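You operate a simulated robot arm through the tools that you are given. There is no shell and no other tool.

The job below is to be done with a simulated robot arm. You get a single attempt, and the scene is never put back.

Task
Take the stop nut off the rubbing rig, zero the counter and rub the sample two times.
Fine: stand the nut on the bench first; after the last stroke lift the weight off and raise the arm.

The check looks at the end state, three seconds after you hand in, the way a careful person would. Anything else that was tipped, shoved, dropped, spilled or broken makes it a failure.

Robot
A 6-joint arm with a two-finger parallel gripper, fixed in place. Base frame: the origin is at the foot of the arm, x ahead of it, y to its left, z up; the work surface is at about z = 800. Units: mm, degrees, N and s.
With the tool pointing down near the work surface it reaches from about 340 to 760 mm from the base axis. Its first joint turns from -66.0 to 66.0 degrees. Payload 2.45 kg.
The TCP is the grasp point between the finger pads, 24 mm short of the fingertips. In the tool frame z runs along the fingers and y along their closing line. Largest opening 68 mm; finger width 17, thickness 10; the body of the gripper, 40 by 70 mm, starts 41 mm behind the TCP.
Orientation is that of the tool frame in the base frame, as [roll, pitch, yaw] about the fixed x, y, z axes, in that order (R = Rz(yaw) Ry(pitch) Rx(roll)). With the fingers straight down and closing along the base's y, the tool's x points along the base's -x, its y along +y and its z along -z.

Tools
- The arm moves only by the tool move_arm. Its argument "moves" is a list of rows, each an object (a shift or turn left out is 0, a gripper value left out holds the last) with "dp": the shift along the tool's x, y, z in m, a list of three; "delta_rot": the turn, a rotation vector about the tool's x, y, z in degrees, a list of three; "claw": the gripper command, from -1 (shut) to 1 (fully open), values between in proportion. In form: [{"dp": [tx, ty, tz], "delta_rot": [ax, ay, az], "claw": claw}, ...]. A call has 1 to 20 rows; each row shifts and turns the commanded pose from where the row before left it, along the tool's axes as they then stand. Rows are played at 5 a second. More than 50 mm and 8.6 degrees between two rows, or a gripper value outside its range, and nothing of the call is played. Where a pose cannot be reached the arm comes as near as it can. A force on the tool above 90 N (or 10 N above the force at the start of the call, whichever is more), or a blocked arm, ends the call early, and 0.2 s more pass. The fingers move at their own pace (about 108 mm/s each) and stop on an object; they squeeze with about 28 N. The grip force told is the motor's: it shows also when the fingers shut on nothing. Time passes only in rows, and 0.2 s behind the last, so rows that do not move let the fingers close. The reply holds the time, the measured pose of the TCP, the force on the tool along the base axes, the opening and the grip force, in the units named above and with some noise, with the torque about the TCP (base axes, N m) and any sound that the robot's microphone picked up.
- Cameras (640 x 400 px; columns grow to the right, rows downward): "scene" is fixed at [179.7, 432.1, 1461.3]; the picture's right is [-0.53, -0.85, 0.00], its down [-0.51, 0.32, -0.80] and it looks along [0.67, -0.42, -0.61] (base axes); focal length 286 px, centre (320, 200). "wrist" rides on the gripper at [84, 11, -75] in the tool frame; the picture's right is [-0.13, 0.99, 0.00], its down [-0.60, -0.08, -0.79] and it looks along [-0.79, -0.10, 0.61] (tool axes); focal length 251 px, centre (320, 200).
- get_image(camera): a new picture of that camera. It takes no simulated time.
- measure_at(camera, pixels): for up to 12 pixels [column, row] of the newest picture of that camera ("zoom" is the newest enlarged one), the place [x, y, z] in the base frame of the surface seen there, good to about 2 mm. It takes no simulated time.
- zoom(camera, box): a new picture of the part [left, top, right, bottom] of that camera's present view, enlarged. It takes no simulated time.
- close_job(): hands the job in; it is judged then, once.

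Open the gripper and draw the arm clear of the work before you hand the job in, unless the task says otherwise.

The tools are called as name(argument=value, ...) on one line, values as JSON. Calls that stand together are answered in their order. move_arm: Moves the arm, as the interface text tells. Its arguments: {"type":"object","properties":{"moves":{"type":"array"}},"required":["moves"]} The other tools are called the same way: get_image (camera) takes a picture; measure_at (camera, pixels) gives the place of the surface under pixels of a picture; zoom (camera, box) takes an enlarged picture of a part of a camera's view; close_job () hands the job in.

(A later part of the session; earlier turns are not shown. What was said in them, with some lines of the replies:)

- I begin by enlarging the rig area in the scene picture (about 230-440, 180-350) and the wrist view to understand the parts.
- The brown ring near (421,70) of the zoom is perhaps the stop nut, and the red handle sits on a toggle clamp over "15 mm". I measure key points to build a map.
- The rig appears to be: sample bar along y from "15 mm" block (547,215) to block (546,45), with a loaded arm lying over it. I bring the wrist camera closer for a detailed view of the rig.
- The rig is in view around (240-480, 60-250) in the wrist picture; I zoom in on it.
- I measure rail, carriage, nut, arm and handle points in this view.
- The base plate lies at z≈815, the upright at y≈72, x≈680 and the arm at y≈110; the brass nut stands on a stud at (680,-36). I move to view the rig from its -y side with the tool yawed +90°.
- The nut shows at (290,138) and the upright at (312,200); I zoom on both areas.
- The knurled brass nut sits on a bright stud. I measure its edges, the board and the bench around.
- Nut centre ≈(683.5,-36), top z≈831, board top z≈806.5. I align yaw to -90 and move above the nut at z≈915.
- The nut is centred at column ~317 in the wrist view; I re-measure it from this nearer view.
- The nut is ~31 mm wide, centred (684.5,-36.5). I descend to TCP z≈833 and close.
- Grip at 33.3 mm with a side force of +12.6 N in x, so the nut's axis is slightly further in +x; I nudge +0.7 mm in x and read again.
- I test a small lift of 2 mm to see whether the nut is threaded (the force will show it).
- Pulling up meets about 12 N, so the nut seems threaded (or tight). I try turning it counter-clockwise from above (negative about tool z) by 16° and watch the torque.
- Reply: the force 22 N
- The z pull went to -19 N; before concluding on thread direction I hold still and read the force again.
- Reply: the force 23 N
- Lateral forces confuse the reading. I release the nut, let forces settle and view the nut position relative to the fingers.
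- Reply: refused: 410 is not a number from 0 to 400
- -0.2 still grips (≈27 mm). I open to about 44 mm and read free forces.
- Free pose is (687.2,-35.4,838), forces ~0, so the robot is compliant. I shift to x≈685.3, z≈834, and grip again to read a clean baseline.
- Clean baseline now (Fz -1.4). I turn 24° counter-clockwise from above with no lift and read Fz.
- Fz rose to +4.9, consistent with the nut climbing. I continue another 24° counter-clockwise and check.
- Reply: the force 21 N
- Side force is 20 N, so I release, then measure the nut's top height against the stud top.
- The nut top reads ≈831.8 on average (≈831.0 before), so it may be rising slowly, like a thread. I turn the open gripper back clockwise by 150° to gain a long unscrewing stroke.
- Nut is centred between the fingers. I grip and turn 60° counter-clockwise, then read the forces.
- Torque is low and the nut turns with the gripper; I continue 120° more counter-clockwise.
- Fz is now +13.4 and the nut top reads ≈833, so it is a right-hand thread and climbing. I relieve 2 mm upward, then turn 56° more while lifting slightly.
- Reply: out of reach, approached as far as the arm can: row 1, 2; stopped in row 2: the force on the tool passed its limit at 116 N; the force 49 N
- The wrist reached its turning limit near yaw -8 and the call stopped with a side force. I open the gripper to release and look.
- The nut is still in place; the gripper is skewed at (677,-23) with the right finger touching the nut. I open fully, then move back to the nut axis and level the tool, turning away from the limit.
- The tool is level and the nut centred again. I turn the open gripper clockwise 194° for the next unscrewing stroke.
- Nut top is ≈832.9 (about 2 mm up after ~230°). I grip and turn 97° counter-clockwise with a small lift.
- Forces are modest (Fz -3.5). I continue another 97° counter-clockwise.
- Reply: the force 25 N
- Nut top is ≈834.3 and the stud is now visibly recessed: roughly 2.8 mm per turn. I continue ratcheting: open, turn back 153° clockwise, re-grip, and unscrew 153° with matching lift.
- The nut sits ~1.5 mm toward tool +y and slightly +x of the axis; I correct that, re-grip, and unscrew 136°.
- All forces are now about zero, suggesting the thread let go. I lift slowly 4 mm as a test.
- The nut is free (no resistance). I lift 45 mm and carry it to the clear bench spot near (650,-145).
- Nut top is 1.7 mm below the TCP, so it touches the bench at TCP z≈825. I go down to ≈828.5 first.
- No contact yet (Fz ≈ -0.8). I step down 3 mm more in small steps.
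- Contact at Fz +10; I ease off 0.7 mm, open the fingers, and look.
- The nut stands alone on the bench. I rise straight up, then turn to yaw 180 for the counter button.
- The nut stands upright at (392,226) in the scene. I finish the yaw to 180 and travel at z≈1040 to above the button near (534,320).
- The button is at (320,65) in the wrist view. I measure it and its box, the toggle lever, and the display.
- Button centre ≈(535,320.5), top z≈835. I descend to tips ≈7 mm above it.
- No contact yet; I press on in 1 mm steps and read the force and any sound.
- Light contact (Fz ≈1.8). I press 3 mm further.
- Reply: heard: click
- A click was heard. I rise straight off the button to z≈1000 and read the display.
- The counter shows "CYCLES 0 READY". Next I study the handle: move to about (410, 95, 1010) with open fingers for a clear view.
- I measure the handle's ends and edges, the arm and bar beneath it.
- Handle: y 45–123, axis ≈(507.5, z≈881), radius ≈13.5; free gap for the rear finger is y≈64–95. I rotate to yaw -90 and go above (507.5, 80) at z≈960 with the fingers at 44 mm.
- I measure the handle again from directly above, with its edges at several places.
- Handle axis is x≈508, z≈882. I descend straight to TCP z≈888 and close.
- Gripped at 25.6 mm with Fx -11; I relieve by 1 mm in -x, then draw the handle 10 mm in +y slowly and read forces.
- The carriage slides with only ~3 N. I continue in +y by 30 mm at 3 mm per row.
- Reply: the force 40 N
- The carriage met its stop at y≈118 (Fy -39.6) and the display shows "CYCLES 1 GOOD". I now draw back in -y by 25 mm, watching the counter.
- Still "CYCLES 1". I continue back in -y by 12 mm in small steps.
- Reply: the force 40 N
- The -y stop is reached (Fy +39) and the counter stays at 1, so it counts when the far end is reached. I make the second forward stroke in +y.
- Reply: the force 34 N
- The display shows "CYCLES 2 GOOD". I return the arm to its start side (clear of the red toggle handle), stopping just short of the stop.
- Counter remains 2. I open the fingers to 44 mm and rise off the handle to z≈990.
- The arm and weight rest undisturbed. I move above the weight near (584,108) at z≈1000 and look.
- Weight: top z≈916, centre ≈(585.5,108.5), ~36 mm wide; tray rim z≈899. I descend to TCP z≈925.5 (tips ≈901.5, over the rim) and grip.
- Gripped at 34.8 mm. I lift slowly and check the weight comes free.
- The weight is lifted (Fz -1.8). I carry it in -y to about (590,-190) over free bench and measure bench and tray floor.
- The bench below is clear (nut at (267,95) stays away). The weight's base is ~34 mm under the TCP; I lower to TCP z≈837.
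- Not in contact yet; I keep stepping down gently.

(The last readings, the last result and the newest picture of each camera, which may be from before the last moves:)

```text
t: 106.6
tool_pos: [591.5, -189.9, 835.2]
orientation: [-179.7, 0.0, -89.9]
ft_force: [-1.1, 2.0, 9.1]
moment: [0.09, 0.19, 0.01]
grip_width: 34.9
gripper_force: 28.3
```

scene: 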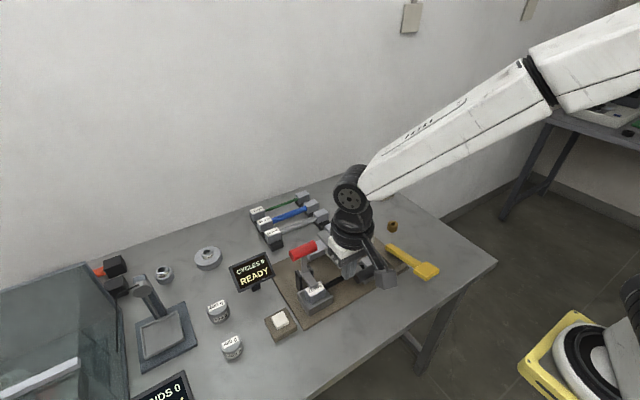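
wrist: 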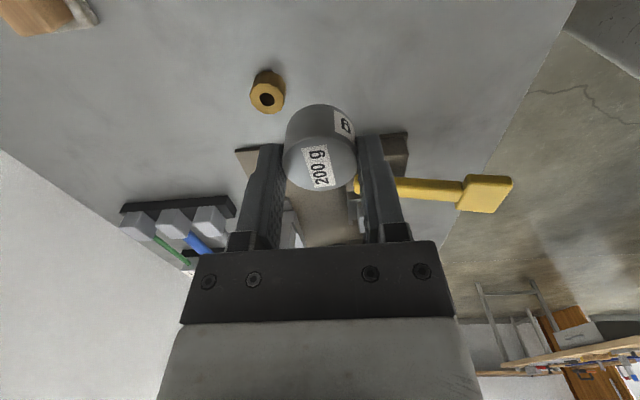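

Contact (Fz +9). I ease up 0.8 mm, open, and rise clear.

move_arm(moves=[{"dp": [0, 0, -0.0008]}, {"claw": 0.2}, {"claw": 0.6}, {"claw": 1}, {"dp": [0, 0, 0]}, {"dp": [0, 0, -0.015]}, {"dp": [0, 0, -0.04]}, {"dp": [0, 0, -0.045]}, {"dp": [0, 0, -0.045]}, {"dp": [0, 0, 0]}])

get_image(camera="wrist")

get_image(camera="scene")

```text
t: 108.8
tool_pos: [590.6, -192.3, 978.9]
orientation: [-179.8, 0.1, -90.0]
ft_force: [0.6, 0.2, -0.8]
moment: [0.01, -0.02, 0.0]
grip_width: 67.8
gripper_force: 0.1
```

```text
taken
```

wrist: 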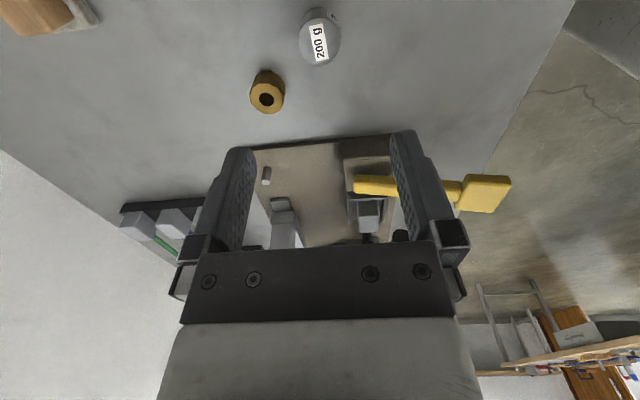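

```text
taken
```

scene: 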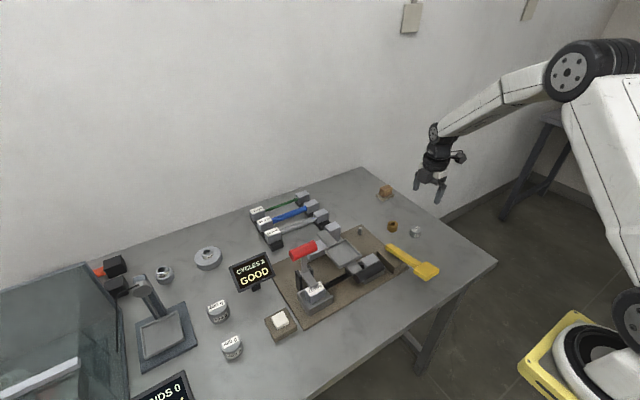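

Weight and nut both stand on the bench. Before raising the rubbing arm I look at its hinge; I zoom on the rig in the current views.

zoom(camera="wrist", box=[230, 130, 420, 250])

zoom(camera="scene", box=[280, 200, 400, 300])

measure_at(camera="zoom", pixels=[[180, 140], [200, 165], [250, 140], [270, 160], [270, 200], [285, 220], [330, 210], [350, 270], [150, 230], [195, 100], [320, 280], [345, 220]])

```text
3.33 times, centred on (325, 190) of wrist
```

zoom: 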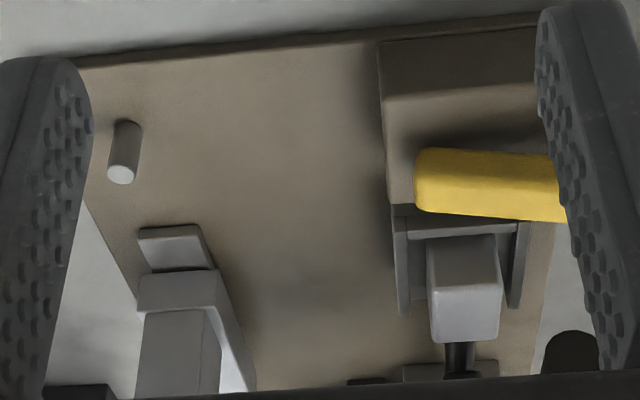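

```text
4.00 times, centred on (340, 250) of scene
```

zoom: 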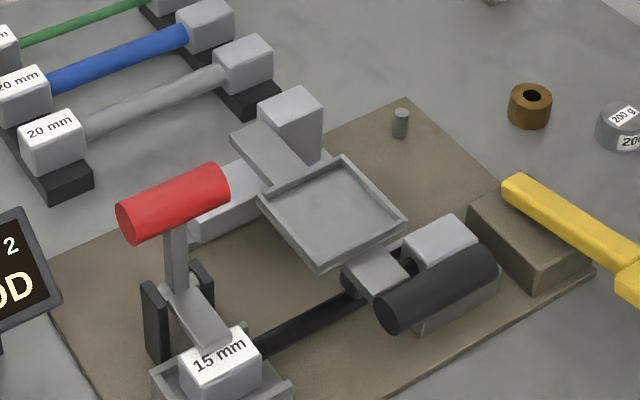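

```text
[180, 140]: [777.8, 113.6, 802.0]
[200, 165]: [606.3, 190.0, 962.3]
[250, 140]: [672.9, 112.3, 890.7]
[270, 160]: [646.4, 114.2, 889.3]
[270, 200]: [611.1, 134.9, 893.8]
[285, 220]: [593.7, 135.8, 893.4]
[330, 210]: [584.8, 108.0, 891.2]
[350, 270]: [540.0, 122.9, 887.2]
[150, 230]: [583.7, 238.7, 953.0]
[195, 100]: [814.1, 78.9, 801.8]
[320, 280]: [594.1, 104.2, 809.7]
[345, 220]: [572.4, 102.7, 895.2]
```

The arm plate's rear end is at x≈690 beside the upright, so its hinge is near (680, z≈882), 172 mm behind the handle. I go back above the handle with fingers at 44 mm.

move_arm(moves=[{"dp": [0, 0, -0.02]}, {"dp": [-0.0344, 0.0104, 0], "claw": 0.3}, {"dp": [-0.0344, 0.0104, 0]}, {"dp": [-0.0344, 0.0104, 0]}, {"dp": [-0.0344, 0.0104, 0]}, {"dp": [-0.0344, 0.0104, 0]}, {"dp": [-0.0344, 0.0104, 0]}, {"dp": [-0.0344, 0.0104, 0]}, {"dp": [-0.0344, 0.0104, 0]}, {"dp": [0, 0, 0.04]}, {"dp": [0, 0, 0]}])

get_image(camera="wrist")

measure_at(camera="wrist", pixels=[[318, 90], [302, 90], [338, 90], [325, 130], [315, 28], [290, 130], [180, 130], [200, 140], [100, 90], [70, 110], [130, 140], [275, 100]])

```text
t: 111.2
tool_pos: [508.9, 83.2, 959.7]
orientation: [-179.7, 0.0, -89.8]
ft_force: [-0.4, -1.0, 0.2]
moment: [0.03, 0.01, -0.01]
grip_width: 44.1
gripper_force: 0.2
```

```text
taken
```

wrist: 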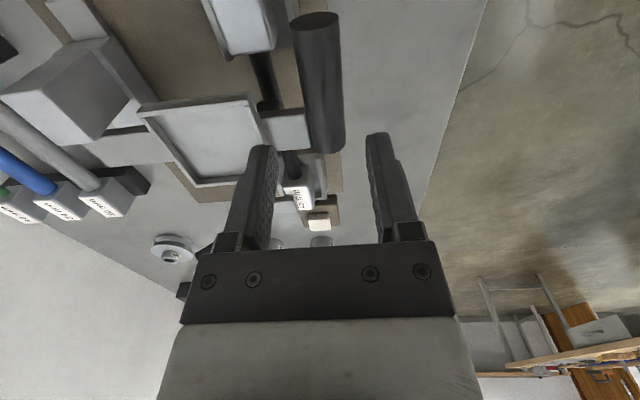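

```text
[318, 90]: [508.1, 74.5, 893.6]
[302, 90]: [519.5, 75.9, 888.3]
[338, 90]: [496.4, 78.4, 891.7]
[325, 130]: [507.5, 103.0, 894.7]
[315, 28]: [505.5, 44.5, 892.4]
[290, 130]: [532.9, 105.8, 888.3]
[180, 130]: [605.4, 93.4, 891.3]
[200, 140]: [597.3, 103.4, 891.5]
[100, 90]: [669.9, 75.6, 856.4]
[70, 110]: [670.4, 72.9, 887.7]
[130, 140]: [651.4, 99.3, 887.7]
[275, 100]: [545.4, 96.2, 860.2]
```

The handle is at x≈508 as before. I shift 2 mm in -y for finger clearance, descend to z≈888 and grip.

move_arm(moves=[{"dp": [0.002, 0.001, 0.025]}, {"dp": [0, 0, 0.025]}, {"dp": [0, 0, 0.015]}, {"dp": [0, 0, 0.0065]}, {"dp": [0, 0, 0]}, {"claw": -0.4}, {"claw": -1}, {"claw": -1}])

```text
t: 113.0
tool_pos: [507.7, 83.4, 886.0]
orientation: [-179.7, 0.1, -89.8]
ft_force: [1.6, 0.6, -2.1]
moment: [0.02, 0.02, -0.1]
grip_width: 25.6
gripper_force: 40.5
```

Clean grip. I start the upward arc about the hinge (R≈172 mm): first 12°.

move_arm(moves=[{"dp": [0, -0.0002, -0.009]}, {"dp": [0, -0.0007, -0.009]}, {"dp": [0, -0.0012, -0.0089]}, {"dp": [0, -0.0016, -0.0088]}, {"dp": [0, 0, 0]}])

zoom(camera="scene", box=[250, 190, 410, 310])

```text
t: 114.2
tool_pos: [511.4, 83.0, 922.1]
orientation: [-179.9, -0.1, -89.8]
ft_force: [1.8, -1.9, -4.2]
moment: [-0.31, 0.35, -0.25]
grip_width: 25.4
gripper_force: 41.0
```

```text
3.33 times, centred on (330, 250) of scene
```

zoom: 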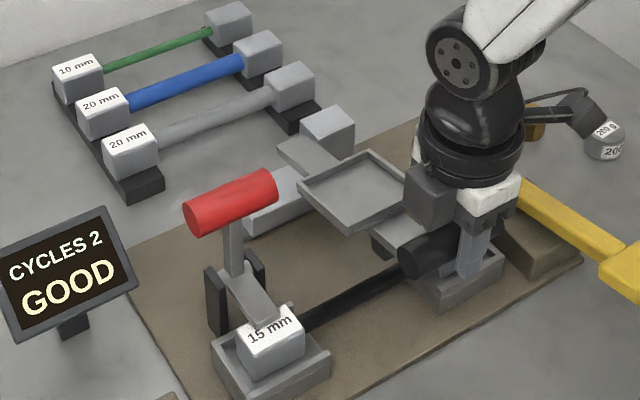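

The arm lifts smoothly. I continue the arc from 12° to 30°.

move_arm(moves=[{"dp": [0, -0.0021, -0.00876]}, {"dp": [0, -0.00256, -0.00863]}, {"dp": [0, -0.00301, -0.00849]}, {"dp": [0, -0.00345, -0.00832]}, {"dp": [0, -0.00388, -0.00813]}, {"dp": [0, -0.0043, -0.00791]}, {"dp": [0, 0, 0]}])

zoom(camera="scene", box=[250, 190, 410, 310])

```text
t: 115.8
tool_pos: [527.2, 82.2, 974.4]
orientation: [179.8, 0.1, -89.9]
ft_force: [-22.4, -0.7, 8.8]
moment: [-0.12, 0.42, -0.04]
grip_width: 25.5
gripper_force: 40.9
```

```text
3.33 times, centred on (330, 250) of scene
```

zoom: 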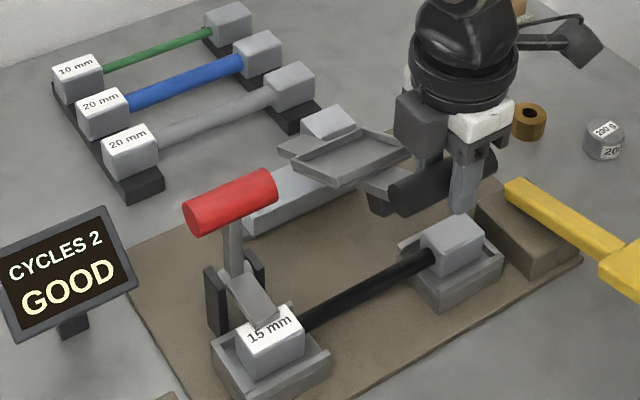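

Fx is -22 N, so the true hinge lies further back than assumed. I measure the raised arm's surface to locate the hinge.

measure_at(camera="zoom", pixels=[[290, 148], [300, 155], [320, 165], [350, 160], [370, 150], [330, 120], [340, 140], [370, 188], [400, 190], [280, 152], [345, 182], [395, 150]])

zoom(camera="scene", box=[305, 205, 385, 265])

```text
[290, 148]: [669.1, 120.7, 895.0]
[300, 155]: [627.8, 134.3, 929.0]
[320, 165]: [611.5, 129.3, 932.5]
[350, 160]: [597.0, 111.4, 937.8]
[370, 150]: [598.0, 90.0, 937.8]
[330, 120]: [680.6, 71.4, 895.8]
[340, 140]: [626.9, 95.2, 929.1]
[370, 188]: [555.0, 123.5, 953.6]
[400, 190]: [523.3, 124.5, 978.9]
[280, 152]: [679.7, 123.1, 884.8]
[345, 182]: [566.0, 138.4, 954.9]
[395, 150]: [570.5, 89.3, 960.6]
```

```text
6.67 times, centred on (345, 235) of scene
```

zoom: 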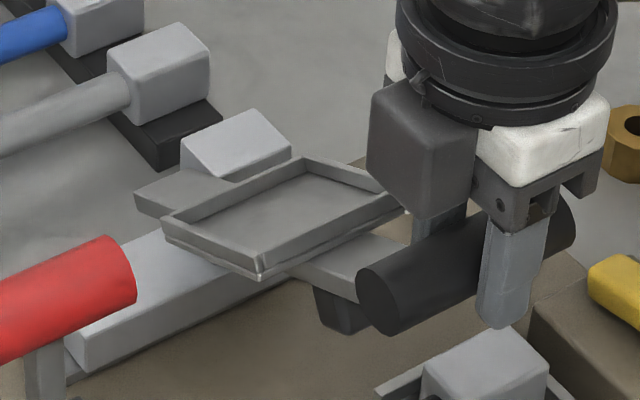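

I relieve the radial load (-1.9 mm x, +1.1 mm z) and take the next 6° with a slightly larger radius.

move_arm(moves=[{"dp": [0, 0.0019, -0.0011]}, {"dp": [0, 0, 0]}])

move_arm(moves=[{"dp": [0, -0.00475, -0.0083]}, {"dp": [0, -0.0052, -0.008]}, {"dp": [0, 0, 0]}])

```text
t: 116.4
tool_pos: [529.3, 84.2, 976.9]
orientation: [-179.6, 0.2, -89.9]
ft_force: [-6.5, -1.5, -0.5]
moment: [-0.6, 0.24, -0.08]
grip_width: 25.6
gripper_force: 40.9
```

```text
t: 117.2
tool_pos: [537.8, 82.9, 992.3]
orientation: [-179.8, 0.1, -89.9]
ft_force: [-8.0, -0.9, 0.7]
moment: [0.2, 0.44, -0.1]
grip_width: 25.4
gripper_force: 40.4
```

Forces stay small with this radius (≈184 mm). I continue the arc four more 3° steps.

move_arm(moves=[{"dp": [0, -0.0052, -0.0081]}, {"dp": [0, -0.00598, -0.00757]}, {"dp": [0, -0.00637, -0.00725]}, {"dp": [0, -0.00674, -0.00691]}, {"dp": [0, 0, 0]}])

zoom(camera="scene", box=[250, 170, 410, 290])

```text
t: 118.4
tool_pos: [561.4, 82.6, 1022.8]
orientation: [-179.8, 0.1, -89.9]
ft_force: [-5.3, -2.5, 1.0]
moment: [-0.05, 0.36, -0.01]
grip_width: 25.2
gripper_force: 40.9
```

```text
3.33 times, centred on (330, 230) of scene
```

zoom: 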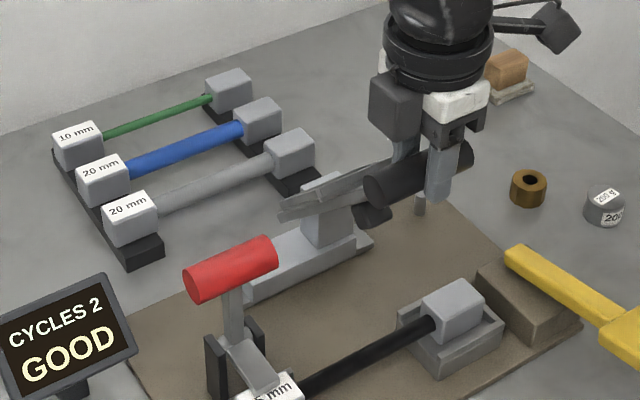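

The arm is near 46°. I continue four 4° steps.

move_arm(moves=[{"dp": [0, -0.00952, -0.00863]}, {"dp": [0, -0.0101, -0.00794]}, {"dp": [0, -0.01063, -0.00722]}, {"dp": [0, -0.0111, -0.00646]}, {"dp": [0, 0, 0]}])

zoom(camera="scene", box=[250, 150, 410, 270])

```text
t: 119.6
tool_pos: [604.1, 82.4, 1052.5]
orientation: [-179.8, 0.1, -89.9]
ft_force: [-6.0, -1.0, 5.3]
moment: [-0.12, 0.44, -0.07]
grip_width: 25.1
gripper_force: 40.5
```

```text
3.33 times, centred on (330, 210) of scene
```

zoom: 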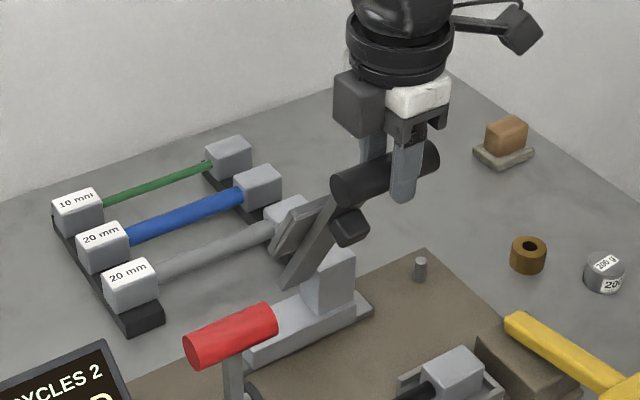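

Forces remain small. I continue four more 4° steps toward vertical.

move_arm(moves=[{"dp": [0, -0.01153, -0.0061]}, {"dp": [0, -0.0119, -0.0049]}, {"dp": [0, -0.01221, -0.00401]}, {"dp": [0, -0.01246, -0.00315]}, {"dp": [0, 0, 0]}])

zoom(camera="scene", box=[250, 150, 410, 270])

```text
t: 120.8
tool_pos: [652.7, 83.7, 1070.5]
orientation: [-179.7, 0.1, -89.9]
ft_force: [-3.6, -1.6, 2.6]
moment: [0.01, 0.42, -0.06]
grip_width: 25.3
gripper_force: 40.9
```

```text
3.33 times, centred on (330, 210) of scene
```

zoom: 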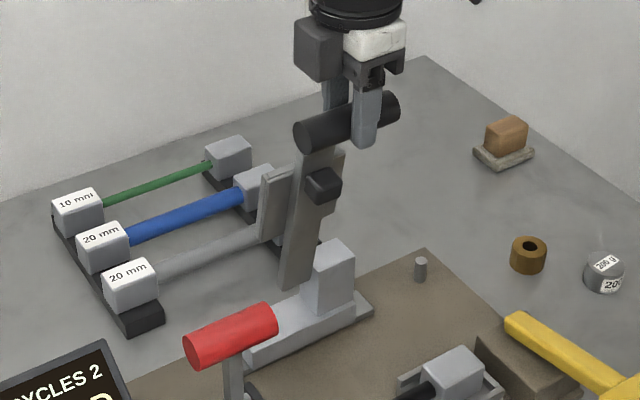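

The arm is at about 78°. I take two more 4° steps and look for an end stop.

move_arm(moves=[{"dp": [0, -0.01265, -0.0023]}, {"dp": [0, -0.01277, -0.0014]}, {"dp": [0, 0, 0]}])

move_arm(moves=[{"dp": [0, -0.0064, -0.0004]}, {"dp": [0, -0.0064, -0.0001]}, {"dp": [0, 0, 0]}])

zoom(camera="scene", box=[250, 150, 410, 270])

```text
t: 121.6
tool_pos: [677.1, 84.0, 1074.2]
orientation: [-179.8, 0.1, -89.9]
ft_force: [-1.9, -1.2, -3.8]
moment: [0.04, 0.37, -0.04]
grip_width: 25.1
gripper_force: 40.5
```

```text
t: 122.4
tool_pos: [690.1, 83.7, 1075.5]
orientation: [-179.7, 0.1, -89.9]
ft_force: [-2.6, -1.7, -0.1]
moment: [-0.11, 0.41, -0.05]
grip_width: 25.1
gripper_force: 41.2
```

```text
3.33 times, centred on (330, 210) of scene
```

zoom: 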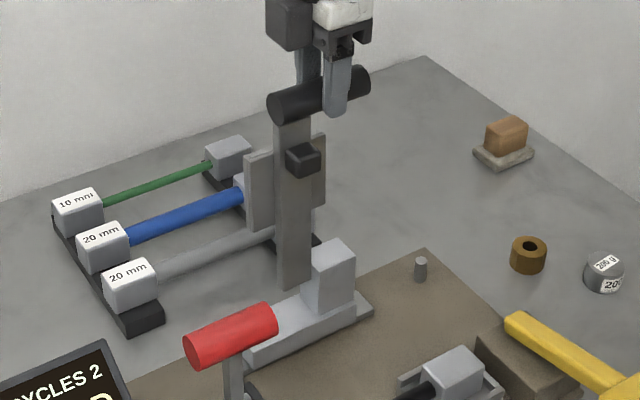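

I measure the arm's front face to judge how upright it is.

measure_at(camera="zoom", pixels=[[295, 275], [297, 240], [297, 200], [290, 140], [285, 110], [310, 105], [330, 255], [335, 290], [260, 200], [305, 155]])

```text
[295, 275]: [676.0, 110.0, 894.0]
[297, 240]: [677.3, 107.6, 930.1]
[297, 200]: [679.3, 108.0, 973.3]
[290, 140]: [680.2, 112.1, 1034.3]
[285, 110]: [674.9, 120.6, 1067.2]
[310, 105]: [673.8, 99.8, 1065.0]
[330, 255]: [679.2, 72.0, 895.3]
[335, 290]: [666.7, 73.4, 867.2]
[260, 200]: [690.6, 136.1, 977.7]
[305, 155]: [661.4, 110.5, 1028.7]
```

The arm is about 1.7° past vertical. I ease it further back in 6 mm steps, watching for a stop.

move_arm(moves=[{"dp": [0, -0.006, 0.0003]}, {"dp": [0, -0.006, 0.0005]}, {"dp": [0, 0, 0]}])

zoom(camera="scene", box=[250, 150, 410, 270])

```text
t: 123.2
tool_pos: [701.5, 82.1, 1074.6]
orientation: [180.0, 0.1, -90.0]
ft_force: [-18.4, -1.0, 6.3]
moment: [-0.01, 0.44, -0.06]
grip_width: 25.3
gripper_force: 40.5
```

```text
3.33 times, centred on (330, 210) of scene
```

zoom: 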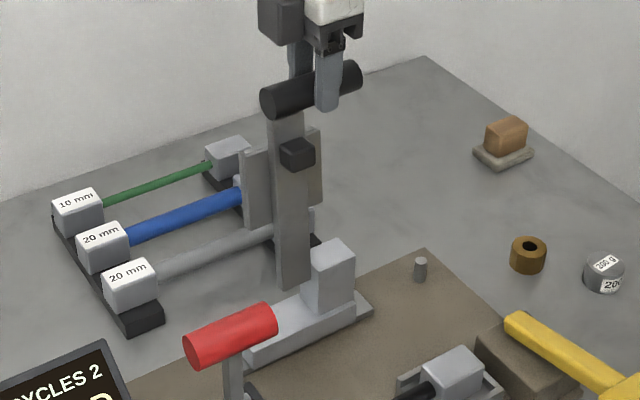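

Fx -18 N shows the rear stop is reached, past vertical. I ease 1 mm, and open the fingers only to ~34 mm so they would still catch the handle.

move_arm(moves=[{"dp": [0, 0.001, 0]}, {"claw": -0.1}, {"claw": 0.0}, {"dp": [0, 0, 0]}, {"dp": [0, 0, 0]}])

get_image(camera="wrist")

zoom(camera="scene", box=[250, 150, 410, 270])

measure_at(camera="zoom", pixels=[[293, 275], [294, 240], [293, 200], [284, 130], [280, 100], [300, 95]])

```text
t: 124.4
tool_pos: [700.5, 82.7, 1073.6]
orientation: [-179.8, 0.1, -89.9]
ft_force: [0.4, 0.3, -0.2]
moment: [-0.01, 0.02, -0.03]
grip_width: 33.9
gripper_force: 0.0
```

```text
taken
```

wrist: 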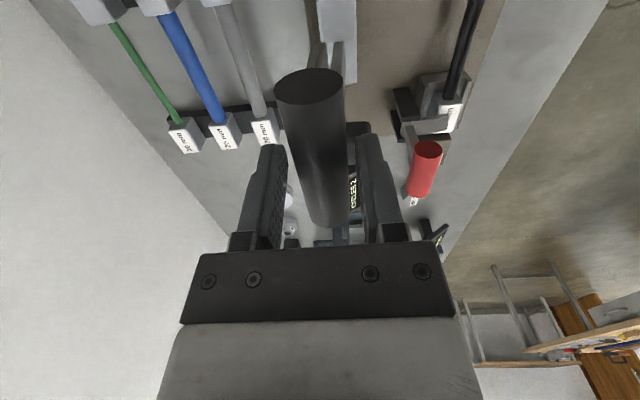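

```text
3.33 times, centred on (330, 210) of scene
```

zoom: 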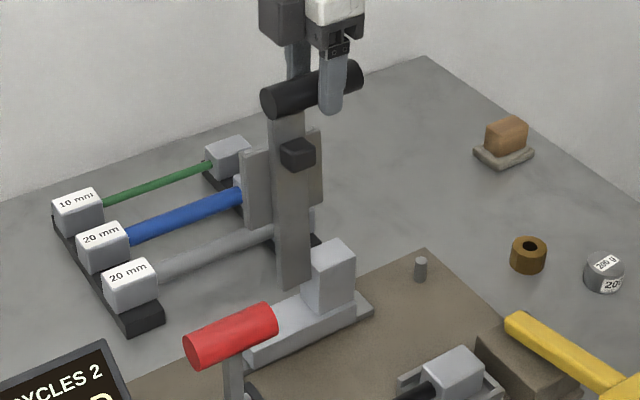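

```text
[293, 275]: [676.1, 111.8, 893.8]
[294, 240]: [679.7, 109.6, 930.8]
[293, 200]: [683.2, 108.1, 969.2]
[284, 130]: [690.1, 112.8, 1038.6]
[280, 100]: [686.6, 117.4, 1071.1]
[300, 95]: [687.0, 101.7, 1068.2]
```

The arm leans back on its stop by itself (≈5° past vertical, forces 0). I open to ~48 mm and rise 20 mm to start.

move_arm(moves=[{"claw": 0.4}, {"dp": [0, 0, 0]}, {"dp": [0, 0, -0.01]}, {"dp": [0, 0, -0.01]}, {"dp": [0, 0, 0]}])

get_image(camera="wrist")

```text
t: 125.6
tool_pos: [699.6, 84.2, 1094.4]
orientation: [-179.8, 0.2, -90.0]
ft_force: [-0.3, -0.3, 0.8]
moment: [0.0, -0.02, -0.02]
grip_width: 47.6
gripper_force: 0.1
```

```text
taken
```

wrist: 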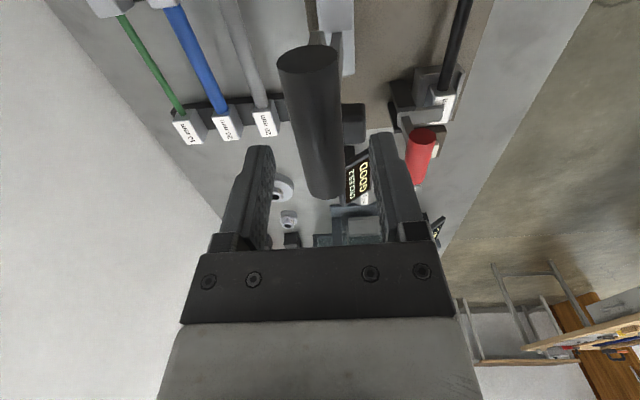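

The rise is straight and clear. I go up another 40 mm in steps.

move_arm(moves=[{"dp": [0, 0, -0.01]}, {"dp": [0, 0, -0.01]}, {"dp": [0, 0, -0.01]}, {"dp": [0, 0, -0.01]}, {"dp": [0, 0, 0]}])

get_image(camera="wrist")

```text
t: 126.8
tool_pos: [701.7, 83.5, 1134.0]
orientation: [-179.8, 0.1, -89.9]
ft_force: [-0.6, 0.8, 0.4]
moment: [-0.02, 0.04, -0.02]
grip_width: 47.6
gripper_force: 0.1
```

```text
taken
```

wrist: 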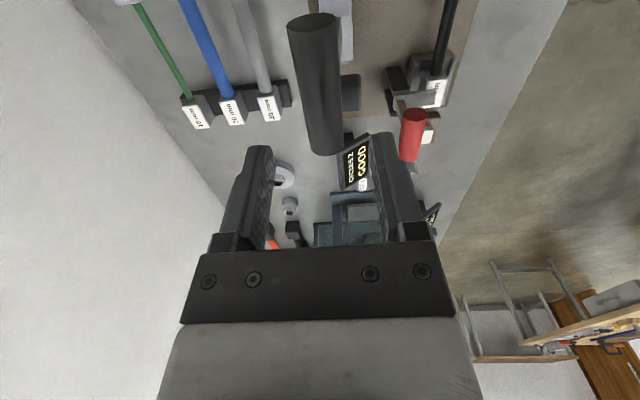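

The fingertips (z≈1110) clear the handle (top ≈1084). I back away toward (500,-40), rising a bit further.

move_arm(moves=[{"dp": [0, 0.01, -0.02]}, {"dp": [0.01, 0.03, -0.01]}, {"dp": [0.015, 0.03, -0.01]}, {"dp": [0.02, 0.03, -0.01]}, {"dp": [0.025, 0.03, 0]}, {"dp": [0.025, 0.03, 0]}, {"dp": [0.02, 0.03, 0], "claw": 1}, {"dp": [0.01, 0.01, 0]}, {"dp": [0, 0, 0]}, {"dp": [0, 0, 0]}])

get_image(camera="scene")

zoom(camera="scene", box=[220, 170, 440, 340])

```text
t: 129.0
tool_pos: [501.3, -42.2, 1184.1]
orientation: [-179.8, 0.0, -89.9]
ft_force: [-0.9, -0.3, -0.1]
moment: [-0.01, -0.02, -0.01]
grip_width: 67.8
gripper_force: 0.0
```

```text
taken
```

scene: 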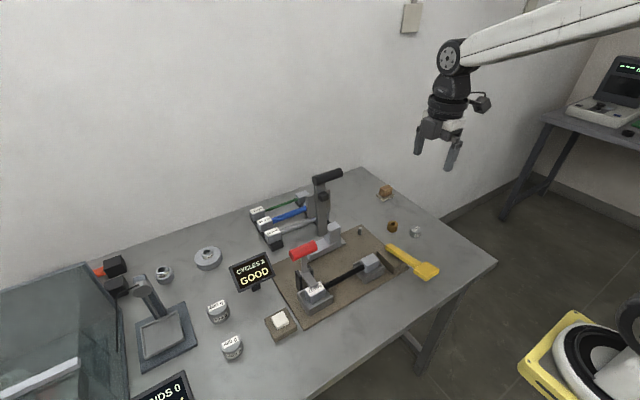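

```text
2.35 times, centred on (330, 255) of scene
```

zoom: 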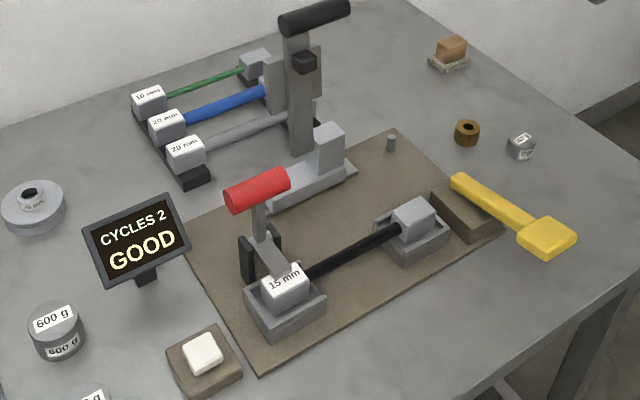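

The display reads "CYCLES 2 GOOD". The rubbing arm stands raised on its stop, and the nut (392,227) and 200 g weight (415,231) stand on the bench. Nothing else has moved, the gripper is open and clear, so I hand in.

close_job()

```text
The job is handed in.
```

The job is handed in. The stop nut is off, the counter was zeroed, and the sample was rubbed two times. I haven't seen the check's verdict.

- **Nut:** It was threaded, so I unscrewed it and stood it upright on the bench to the right of the rig, before touching the counter. During unscrewing, the wrist reached its turning limit and the force passed 90 N, with 116 N recorded. I released, re-centred and carried on, and the pictures showed nothing displaced.
- **Counter and strokes:** The display read "CYCLES 0 READY" after the button press. It counted each time the arm reached the far end, and it ended at "CYCLES 2 GOOD". After the second stroke I moved the arm back to its starting side, which did not add a count.
- **Weight:** The 200 g weight was lifted off the tray and stands on the bench near the nut.
- **Rig arm:** It is raised, resting by itself on its rear stop about 5 degrees past vertical.
- **Robot arm:** The gripper is open and clear of the work.
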